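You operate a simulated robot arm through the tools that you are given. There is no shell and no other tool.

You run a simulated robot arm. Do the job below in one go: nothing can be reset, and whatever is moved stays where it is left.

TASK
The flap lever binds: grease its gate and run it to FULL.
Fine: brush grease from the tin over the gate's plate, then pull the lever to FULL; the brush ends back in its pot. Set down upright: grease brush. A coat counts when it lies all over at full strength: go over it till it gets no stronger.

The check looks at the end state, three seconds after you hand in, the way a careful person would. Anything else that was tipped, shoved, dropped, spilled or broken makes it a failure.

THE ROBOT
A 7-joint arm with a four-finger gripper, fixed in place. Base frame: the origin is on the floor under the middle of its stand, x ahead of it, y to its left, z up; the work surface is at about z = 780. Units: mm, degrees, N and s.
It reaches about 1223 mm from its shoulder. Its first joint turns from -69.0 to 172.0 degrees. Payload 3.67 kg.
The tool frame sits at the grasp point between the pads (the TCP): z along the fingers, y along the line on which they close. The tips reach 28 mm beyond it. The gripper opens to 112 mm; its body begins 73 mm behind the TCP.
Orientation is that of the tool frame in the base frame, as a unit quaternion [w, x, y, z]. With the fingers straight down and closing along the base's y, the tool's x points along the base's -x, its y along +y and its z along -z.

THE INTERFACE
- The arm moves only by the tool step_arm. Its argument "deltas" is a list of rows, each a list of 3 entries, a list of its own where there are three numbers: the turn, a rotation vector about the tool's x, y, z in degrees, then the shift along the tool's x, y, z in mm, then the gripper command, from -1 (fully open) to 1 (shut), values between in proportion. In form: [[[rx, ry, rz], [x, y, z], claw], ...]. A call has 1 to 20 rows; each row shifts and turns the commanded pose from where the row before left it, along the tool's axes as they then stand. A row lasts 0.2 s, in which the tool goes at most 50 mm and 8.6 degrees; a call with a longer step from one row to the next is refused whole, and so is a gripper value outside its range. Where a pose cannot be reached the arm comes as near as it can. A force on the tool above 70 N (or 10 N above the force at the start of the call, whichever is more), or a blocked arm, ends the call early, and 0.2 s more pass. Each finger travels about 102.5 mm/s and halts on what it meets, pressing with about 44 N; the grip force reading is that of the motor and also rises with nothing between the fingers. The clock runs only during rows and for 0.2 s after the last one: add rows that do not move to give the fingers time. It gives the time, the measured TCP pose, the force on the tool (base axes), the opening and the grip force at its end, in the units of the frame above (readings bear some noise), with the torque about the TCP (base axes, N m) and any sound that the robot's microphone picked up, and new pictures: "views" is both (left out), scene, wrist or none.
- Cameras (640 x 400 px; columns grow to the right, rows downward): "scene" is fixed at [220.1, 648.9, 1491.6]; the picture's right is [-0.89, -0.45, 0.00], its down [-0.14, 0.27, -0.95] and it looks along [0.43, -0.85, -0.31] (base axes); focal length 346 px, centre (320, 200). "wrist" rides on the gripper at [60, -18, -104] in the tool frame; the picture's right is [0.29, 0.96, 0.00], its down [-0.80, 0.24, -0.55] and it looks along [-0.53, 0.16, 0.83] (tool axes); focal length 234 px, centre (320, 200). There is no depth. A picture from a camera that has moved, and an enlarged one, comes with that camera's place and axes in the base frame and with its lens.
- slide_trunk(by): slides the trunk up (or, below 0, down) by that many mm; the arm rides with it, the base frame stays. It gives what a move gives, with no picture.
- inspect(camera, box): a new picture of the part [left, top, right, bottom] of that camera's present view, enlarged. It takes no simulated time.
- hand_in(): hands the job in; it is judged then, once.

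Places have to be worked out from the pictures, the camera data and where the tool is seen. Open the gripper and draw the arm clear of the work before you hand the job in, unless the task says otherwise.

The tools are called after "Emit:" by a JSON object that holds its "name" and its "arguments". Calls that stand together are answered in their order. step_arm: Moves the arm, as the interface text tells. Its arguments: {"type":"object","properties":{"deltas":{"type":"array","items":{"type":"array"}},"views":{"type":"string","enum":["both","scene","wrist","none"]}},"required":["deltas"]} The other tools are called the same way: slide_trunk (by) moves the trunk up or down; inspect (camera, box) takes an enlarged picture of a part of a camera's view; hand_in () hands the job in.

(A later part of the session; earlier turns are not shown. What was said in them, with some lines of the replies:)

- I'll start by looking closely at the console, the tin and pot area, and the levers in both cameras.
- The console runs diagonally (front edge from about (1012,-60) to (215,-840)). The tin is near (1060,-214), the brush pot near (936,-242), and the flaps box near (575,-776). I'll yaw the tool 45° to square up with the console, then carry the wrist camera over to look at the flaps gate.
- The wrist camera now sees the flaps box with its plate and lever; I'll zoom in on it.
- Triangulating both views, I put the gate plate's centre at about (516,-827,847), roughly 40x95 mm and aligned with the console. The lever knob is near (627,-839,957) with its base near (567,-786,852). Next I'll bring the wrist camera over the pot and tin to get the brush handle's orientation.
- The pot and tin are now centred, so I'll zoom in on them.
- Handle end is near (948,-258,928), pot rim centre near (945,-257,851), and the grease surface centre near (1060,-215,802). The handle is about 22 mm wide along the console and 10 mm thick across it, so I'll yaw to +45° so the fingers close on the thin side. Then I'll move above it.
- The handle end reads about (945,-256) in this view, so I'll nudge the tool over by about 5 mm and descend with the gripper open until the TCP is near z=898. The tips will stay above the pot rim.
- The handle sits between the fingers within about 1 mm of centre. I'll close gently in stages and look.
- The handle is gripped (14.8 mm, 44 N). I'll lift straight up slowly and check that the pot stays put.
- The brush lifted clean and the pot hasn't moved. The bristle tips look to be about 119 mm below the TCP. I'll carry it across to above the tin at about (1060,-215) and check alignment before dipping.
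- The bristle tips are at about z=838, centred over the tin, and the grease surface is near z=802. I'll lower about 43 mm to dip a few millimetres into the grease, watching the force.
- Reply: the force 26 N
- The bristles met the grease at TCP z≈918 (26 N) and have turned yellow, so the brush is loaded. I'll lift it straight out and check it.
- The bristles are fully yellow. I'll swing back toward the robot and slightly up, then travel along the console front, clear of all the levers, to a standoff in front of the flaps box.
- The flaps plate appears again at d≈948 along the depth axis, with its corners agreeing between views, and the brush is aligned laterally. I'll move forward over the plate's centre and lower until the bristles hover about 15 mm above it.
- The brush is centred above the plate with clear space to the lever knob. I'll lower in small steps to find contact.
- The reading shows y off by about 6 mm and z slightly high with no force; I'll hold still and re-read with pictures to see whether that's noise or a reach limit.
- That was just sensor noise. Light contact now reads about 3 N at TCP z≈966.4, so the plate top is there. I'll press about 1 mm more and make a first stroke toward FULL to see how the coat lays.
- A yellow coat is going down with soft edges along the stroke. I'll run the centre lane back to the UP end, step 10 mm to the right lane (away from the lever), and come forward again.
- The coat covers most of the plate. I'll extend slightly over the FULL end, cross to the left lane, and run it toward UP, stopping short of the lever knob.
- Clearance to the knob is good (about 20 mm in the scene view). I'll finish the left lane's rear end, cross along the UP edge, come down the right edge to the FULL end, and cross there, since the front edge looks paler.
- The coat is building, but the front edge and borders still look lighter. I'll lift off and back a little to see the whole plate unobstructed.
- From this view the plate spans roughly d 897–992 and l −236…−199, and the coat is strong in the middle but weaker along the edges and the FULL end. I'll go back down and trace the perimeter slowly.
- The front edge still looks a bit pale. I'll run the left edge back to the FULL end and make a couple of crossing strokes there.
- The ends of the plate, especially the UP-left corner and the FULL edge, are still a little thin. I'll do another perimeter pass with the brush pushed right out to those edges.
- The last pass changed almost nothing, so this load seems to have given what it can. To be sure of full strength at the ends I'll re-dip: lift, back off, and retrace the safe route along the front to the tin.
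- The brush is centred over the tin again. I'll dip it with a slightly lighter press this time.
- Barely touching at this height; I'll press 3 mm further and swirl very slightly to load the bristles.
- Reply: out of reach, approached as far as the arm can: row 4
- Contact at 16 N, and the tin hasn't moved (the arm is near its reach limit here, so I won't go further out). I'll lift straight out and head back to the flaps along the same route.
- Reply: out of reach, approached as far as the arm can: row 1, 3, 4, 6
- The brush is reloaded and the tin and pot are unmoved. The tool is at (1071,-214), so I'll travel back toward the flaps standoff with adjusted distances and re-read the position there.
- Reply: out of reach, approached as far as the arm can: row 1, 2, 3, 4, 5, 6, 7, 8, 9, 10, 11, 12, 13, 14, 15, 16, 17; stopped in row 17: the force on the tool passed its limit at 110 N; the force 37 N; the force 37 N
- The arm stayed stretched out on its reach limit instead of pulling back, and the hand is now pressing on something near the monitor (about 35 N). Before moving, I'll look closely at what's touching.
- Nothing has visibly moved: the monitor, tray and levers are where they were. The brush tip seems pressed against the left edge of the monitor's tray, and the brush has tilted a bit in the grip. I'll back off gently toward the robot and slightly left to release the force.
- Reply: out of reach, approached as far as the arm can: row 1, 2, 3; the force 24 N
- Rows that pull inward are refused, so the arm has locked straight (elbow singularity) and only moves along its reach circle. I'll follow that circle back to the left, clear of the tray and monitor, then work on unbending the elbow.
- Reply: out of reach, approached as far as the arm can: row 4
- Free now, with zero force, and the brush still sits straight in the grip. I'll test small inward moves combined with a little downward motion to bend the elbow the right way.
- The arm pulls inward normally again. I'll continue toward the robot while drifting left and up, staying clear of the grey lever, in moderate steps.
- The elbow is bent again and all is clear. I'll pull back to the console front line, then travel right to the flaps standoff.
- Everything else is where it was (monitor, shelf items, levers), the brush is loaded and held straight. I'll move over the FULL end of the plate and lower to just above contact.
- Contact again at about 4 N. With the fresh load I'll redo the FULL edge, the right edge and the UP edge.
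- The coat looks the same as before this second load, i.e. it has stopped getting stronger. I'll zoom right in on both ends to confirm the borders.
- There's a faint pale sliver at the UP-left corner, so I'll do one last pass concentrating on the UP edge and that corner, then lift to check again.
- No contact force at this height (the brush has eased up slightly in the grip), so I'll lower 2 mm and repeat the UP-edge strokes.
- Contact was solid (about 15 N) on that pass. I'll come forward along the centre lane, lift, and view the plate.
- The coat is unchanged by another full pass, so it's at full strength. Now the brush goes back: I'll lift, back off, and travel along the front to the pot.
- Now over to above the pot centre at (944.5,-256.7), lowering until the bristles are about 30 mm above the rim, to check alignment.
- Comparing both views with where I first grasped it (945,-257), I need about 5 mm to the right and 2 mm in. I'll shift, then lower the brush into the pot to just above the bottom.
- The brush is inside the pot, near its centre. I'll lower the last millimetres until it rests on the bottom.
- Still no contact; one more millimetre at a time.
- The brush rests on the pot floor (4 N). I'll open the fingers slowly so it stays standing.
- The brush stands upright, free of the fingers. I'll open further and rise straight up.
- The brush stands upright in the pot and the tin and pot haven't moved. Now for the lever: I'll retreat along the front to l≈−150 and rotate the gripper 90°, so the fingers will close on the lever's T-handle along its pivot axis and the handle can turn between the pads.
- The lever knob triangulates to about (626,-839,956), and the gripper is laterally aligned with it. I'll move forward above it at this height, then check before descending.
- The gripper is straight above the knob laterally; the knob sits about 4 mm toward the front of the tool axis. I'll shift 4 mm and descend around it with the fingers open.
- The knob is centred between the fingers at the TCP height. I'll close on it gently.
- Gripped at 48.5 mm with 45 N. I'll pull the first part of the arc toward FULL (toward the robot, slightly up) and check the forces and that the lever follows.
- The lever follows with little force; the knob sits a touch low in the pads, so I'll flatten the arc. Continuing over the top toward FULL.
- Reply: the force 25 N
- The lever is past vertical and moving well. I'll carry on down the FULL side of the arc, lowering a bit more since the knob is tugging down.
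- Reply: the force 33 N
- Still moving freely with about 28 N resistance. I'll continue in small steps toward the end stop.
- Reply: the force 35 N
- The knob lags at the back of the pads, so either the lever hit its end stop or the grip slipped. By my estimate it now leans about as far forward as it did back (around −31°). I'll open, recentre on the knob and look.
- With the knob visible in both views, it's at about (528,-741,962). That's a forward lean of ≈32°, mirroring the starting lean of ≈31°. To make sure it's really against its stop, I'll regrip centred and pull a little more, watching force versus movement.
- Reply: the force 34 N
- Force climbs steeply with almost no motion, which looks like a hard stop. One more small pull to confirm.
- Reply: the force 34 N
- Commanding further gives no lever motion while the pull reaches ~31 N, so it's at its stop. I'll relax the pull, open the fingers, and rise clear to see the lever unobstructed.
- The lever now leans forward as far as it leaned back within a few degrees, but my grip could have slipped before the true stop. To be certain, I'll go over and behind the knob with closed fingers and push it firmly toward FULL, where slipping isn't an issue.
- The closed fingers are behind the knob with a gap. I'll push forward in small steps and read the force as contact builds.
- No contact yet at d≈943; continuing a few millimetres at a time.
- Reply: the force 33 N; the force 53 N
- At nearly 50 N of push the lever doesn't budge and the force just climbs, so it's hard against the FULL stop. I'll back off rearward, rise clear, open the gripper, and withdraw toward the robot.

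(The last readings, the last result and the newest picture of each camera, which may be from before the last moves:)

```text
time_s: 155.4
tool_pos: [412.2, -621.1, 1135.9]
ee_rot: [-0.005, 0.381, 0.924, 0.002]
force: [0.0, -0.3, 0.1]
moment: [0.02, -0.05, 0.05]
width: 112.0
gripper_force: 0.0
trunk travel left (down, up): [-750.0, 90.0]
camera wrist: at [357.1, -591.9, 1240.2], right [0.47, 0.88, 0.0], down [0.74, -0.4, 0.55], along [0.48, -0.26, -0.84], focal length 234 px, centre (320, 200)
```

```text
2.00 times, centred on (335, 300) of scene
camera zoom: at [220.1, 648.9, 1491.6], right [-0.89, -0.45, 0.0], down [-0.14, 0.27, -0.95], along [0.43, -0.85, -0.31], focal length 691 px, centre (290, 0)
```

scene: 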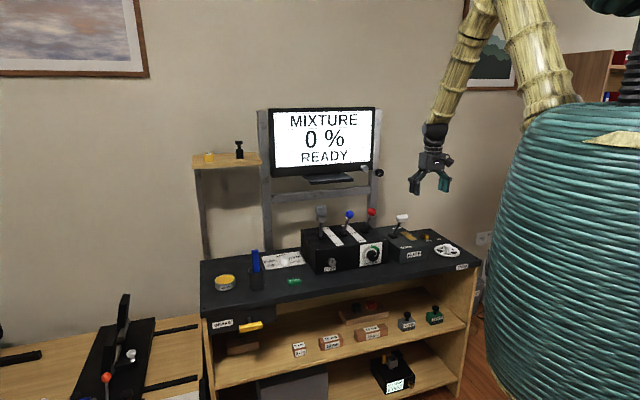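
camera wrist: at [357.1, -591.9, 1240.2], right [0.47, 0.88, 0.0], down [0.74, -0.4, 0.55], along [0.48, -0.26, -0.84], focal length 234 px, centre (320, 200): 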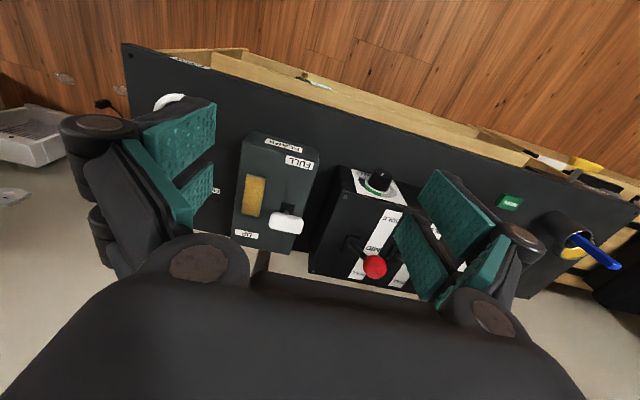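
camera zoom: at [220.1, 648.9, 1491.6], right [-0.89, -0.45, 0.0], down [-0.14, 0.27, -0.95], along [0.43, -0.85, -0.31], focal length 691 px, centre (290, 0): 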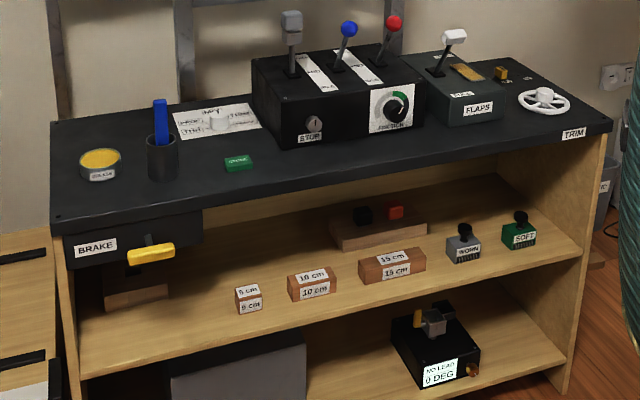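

The lever stays at FULL, the coat is even, the brush is upright in its pot, and everything else matches the starting picture. I'll withdraw the arm further up and back, then verify once more.

Emit:
{"name": "step_arm", "arguments": {"deltas": [[[0, 0, 0], [30, 0, -30], -1], [[0, 0, 0], [30, 0, -30], -1], [[0, 0, 0], [30, 0, -30], -1], [[0, 0, 0], [0, 0, -30], -1], [[0, 0, 0], [0, 0, 0], -1], [[0, 0, 0], [0, 0, 0], -1]], "views": "both"}}

Emit:
{"name": "inspect", "arguments": {"camera": "scene", "box": [190, 190, 480, 310]}}

Emit:
{"name": "inspect", "arguments": {"camera": "scene", "box": [205, 235, 295, 300]}}

Emit:
{"name": "inspect", "arguments": {"camera": "scene", "box": [180, 90, 410, 230]}}

```text
time_s: 156.8
tool_pos: [347.8, -560.9, 1256.4]
ee_rot: [-0.005, 0.384, 0.923, 0.002]
force: [-0.3, -0.8, 0.1]
moment: [0.04, 0.02, -0.02]
width: 112.0
gripper_force: 0.0
trunk travel left (down, up): [-750.0, 90.0]
camera wrist: at [293.0, -530.6, 1361.5], right [0.47, 0.88, 0.0], down [0.74, -0.4, 0.55], along [0.48, -0.26, -0.84], focal length 234 px, centre (320, 200)
```

scene: 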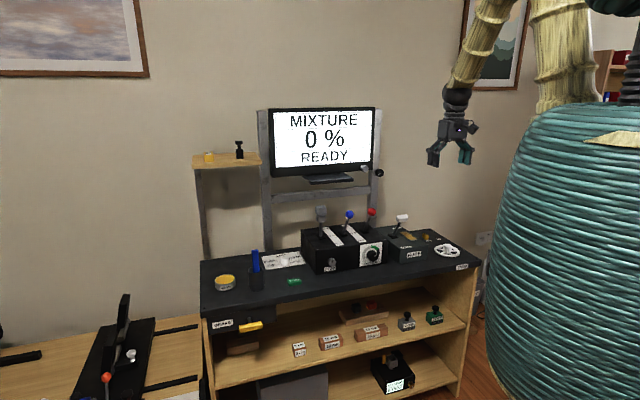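
wrist: 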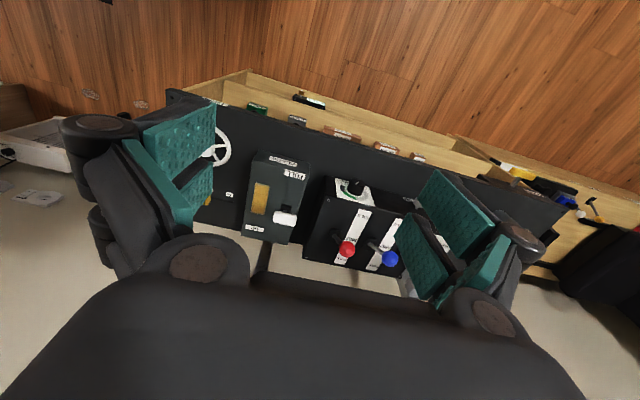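

```text
2.21 times, centred on (335, 250) of scene
camera zoom: at [220.1, 648.9, 1491.6], right [-0.89, -0.45, 0.0], down [-0.14, 0.27, -0.95], along [0.43, -0.85, -0.31], focal length 763 px, centre (287, 90)
```

zoom: 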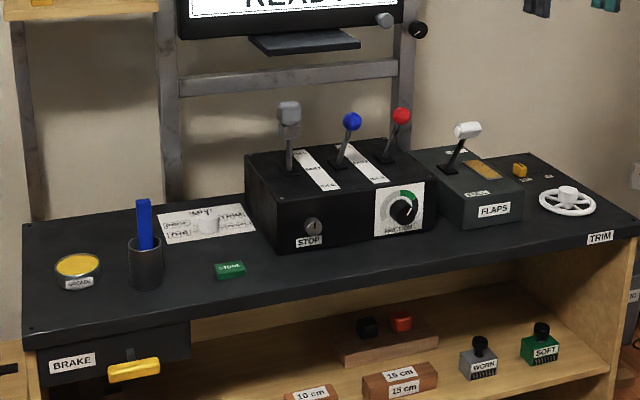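

```text
6.15 times, centred on (250, 268) of scene
camera zoom: at [220.1, 648.9, 1491.6], right [-0.89, -0.45, 0.0], down [-0.14, 0.27, -0.95], along [0.43, -0.85, -0.31], focal length 2127 px, centre (751, -215)
```

zoom: 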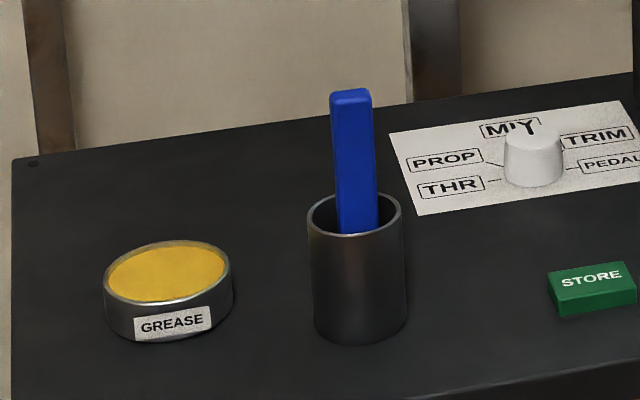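

```text
2.78 times, centred on (295, 160) of scene
camera zoom: at [220.1, 648.9, 1491.6], right [-0.89, -0.45, 0.0], down [-0.14, 0.27, -0.95], along [0.43, -0.85, -0.31], focal length 962 px, centre (390, 311)
```

zoom: 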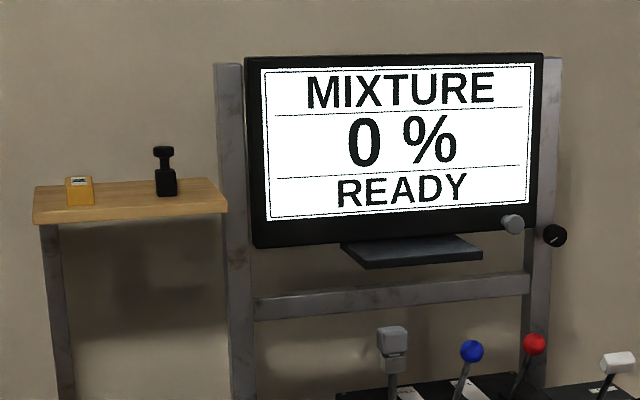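

The final check agrees with the plan: the lever is at FULL, the plate is fully greased, and the brush is upright in its pot. The tin, pot, other levers, monitor and shelf items haven't moved, and the gripper is open and clear of the work. Handing in.

Emit:
{"name": "hand_in", "arguments": {}}

```text
The job is handed in.
```

The flap lever is at FULL, its gate plate is greased all over, and the brush is standing upright back in its pot. The job is handed in; no verdict came back.

- **Coat:** I dipped the brush twice and went over the plate until another full pass made no visible difference. Close up, the very edges still look slightly paler. They didn't change with more strokes, so I took that as the limit.
- **Lever:** It moved freely once greased. After pulling it across, I pushed it from behind with about 48 N; it didn't move, so it is against its stop.
- **A bump on the way:** While carrying the brush back from its second dip, the arm locked out straight. It swung across and pressed against the monitor and its tray; the force on the tool read 110 N when the move stopped. I backed it off. Compared with the starting pictures, the monitor, tray and shelf items have not moved, and the brush stayed straight in the grip.

In the final pictures the tin, pot, other levers and blocks are where they started. The gripper is open and clear of the work.
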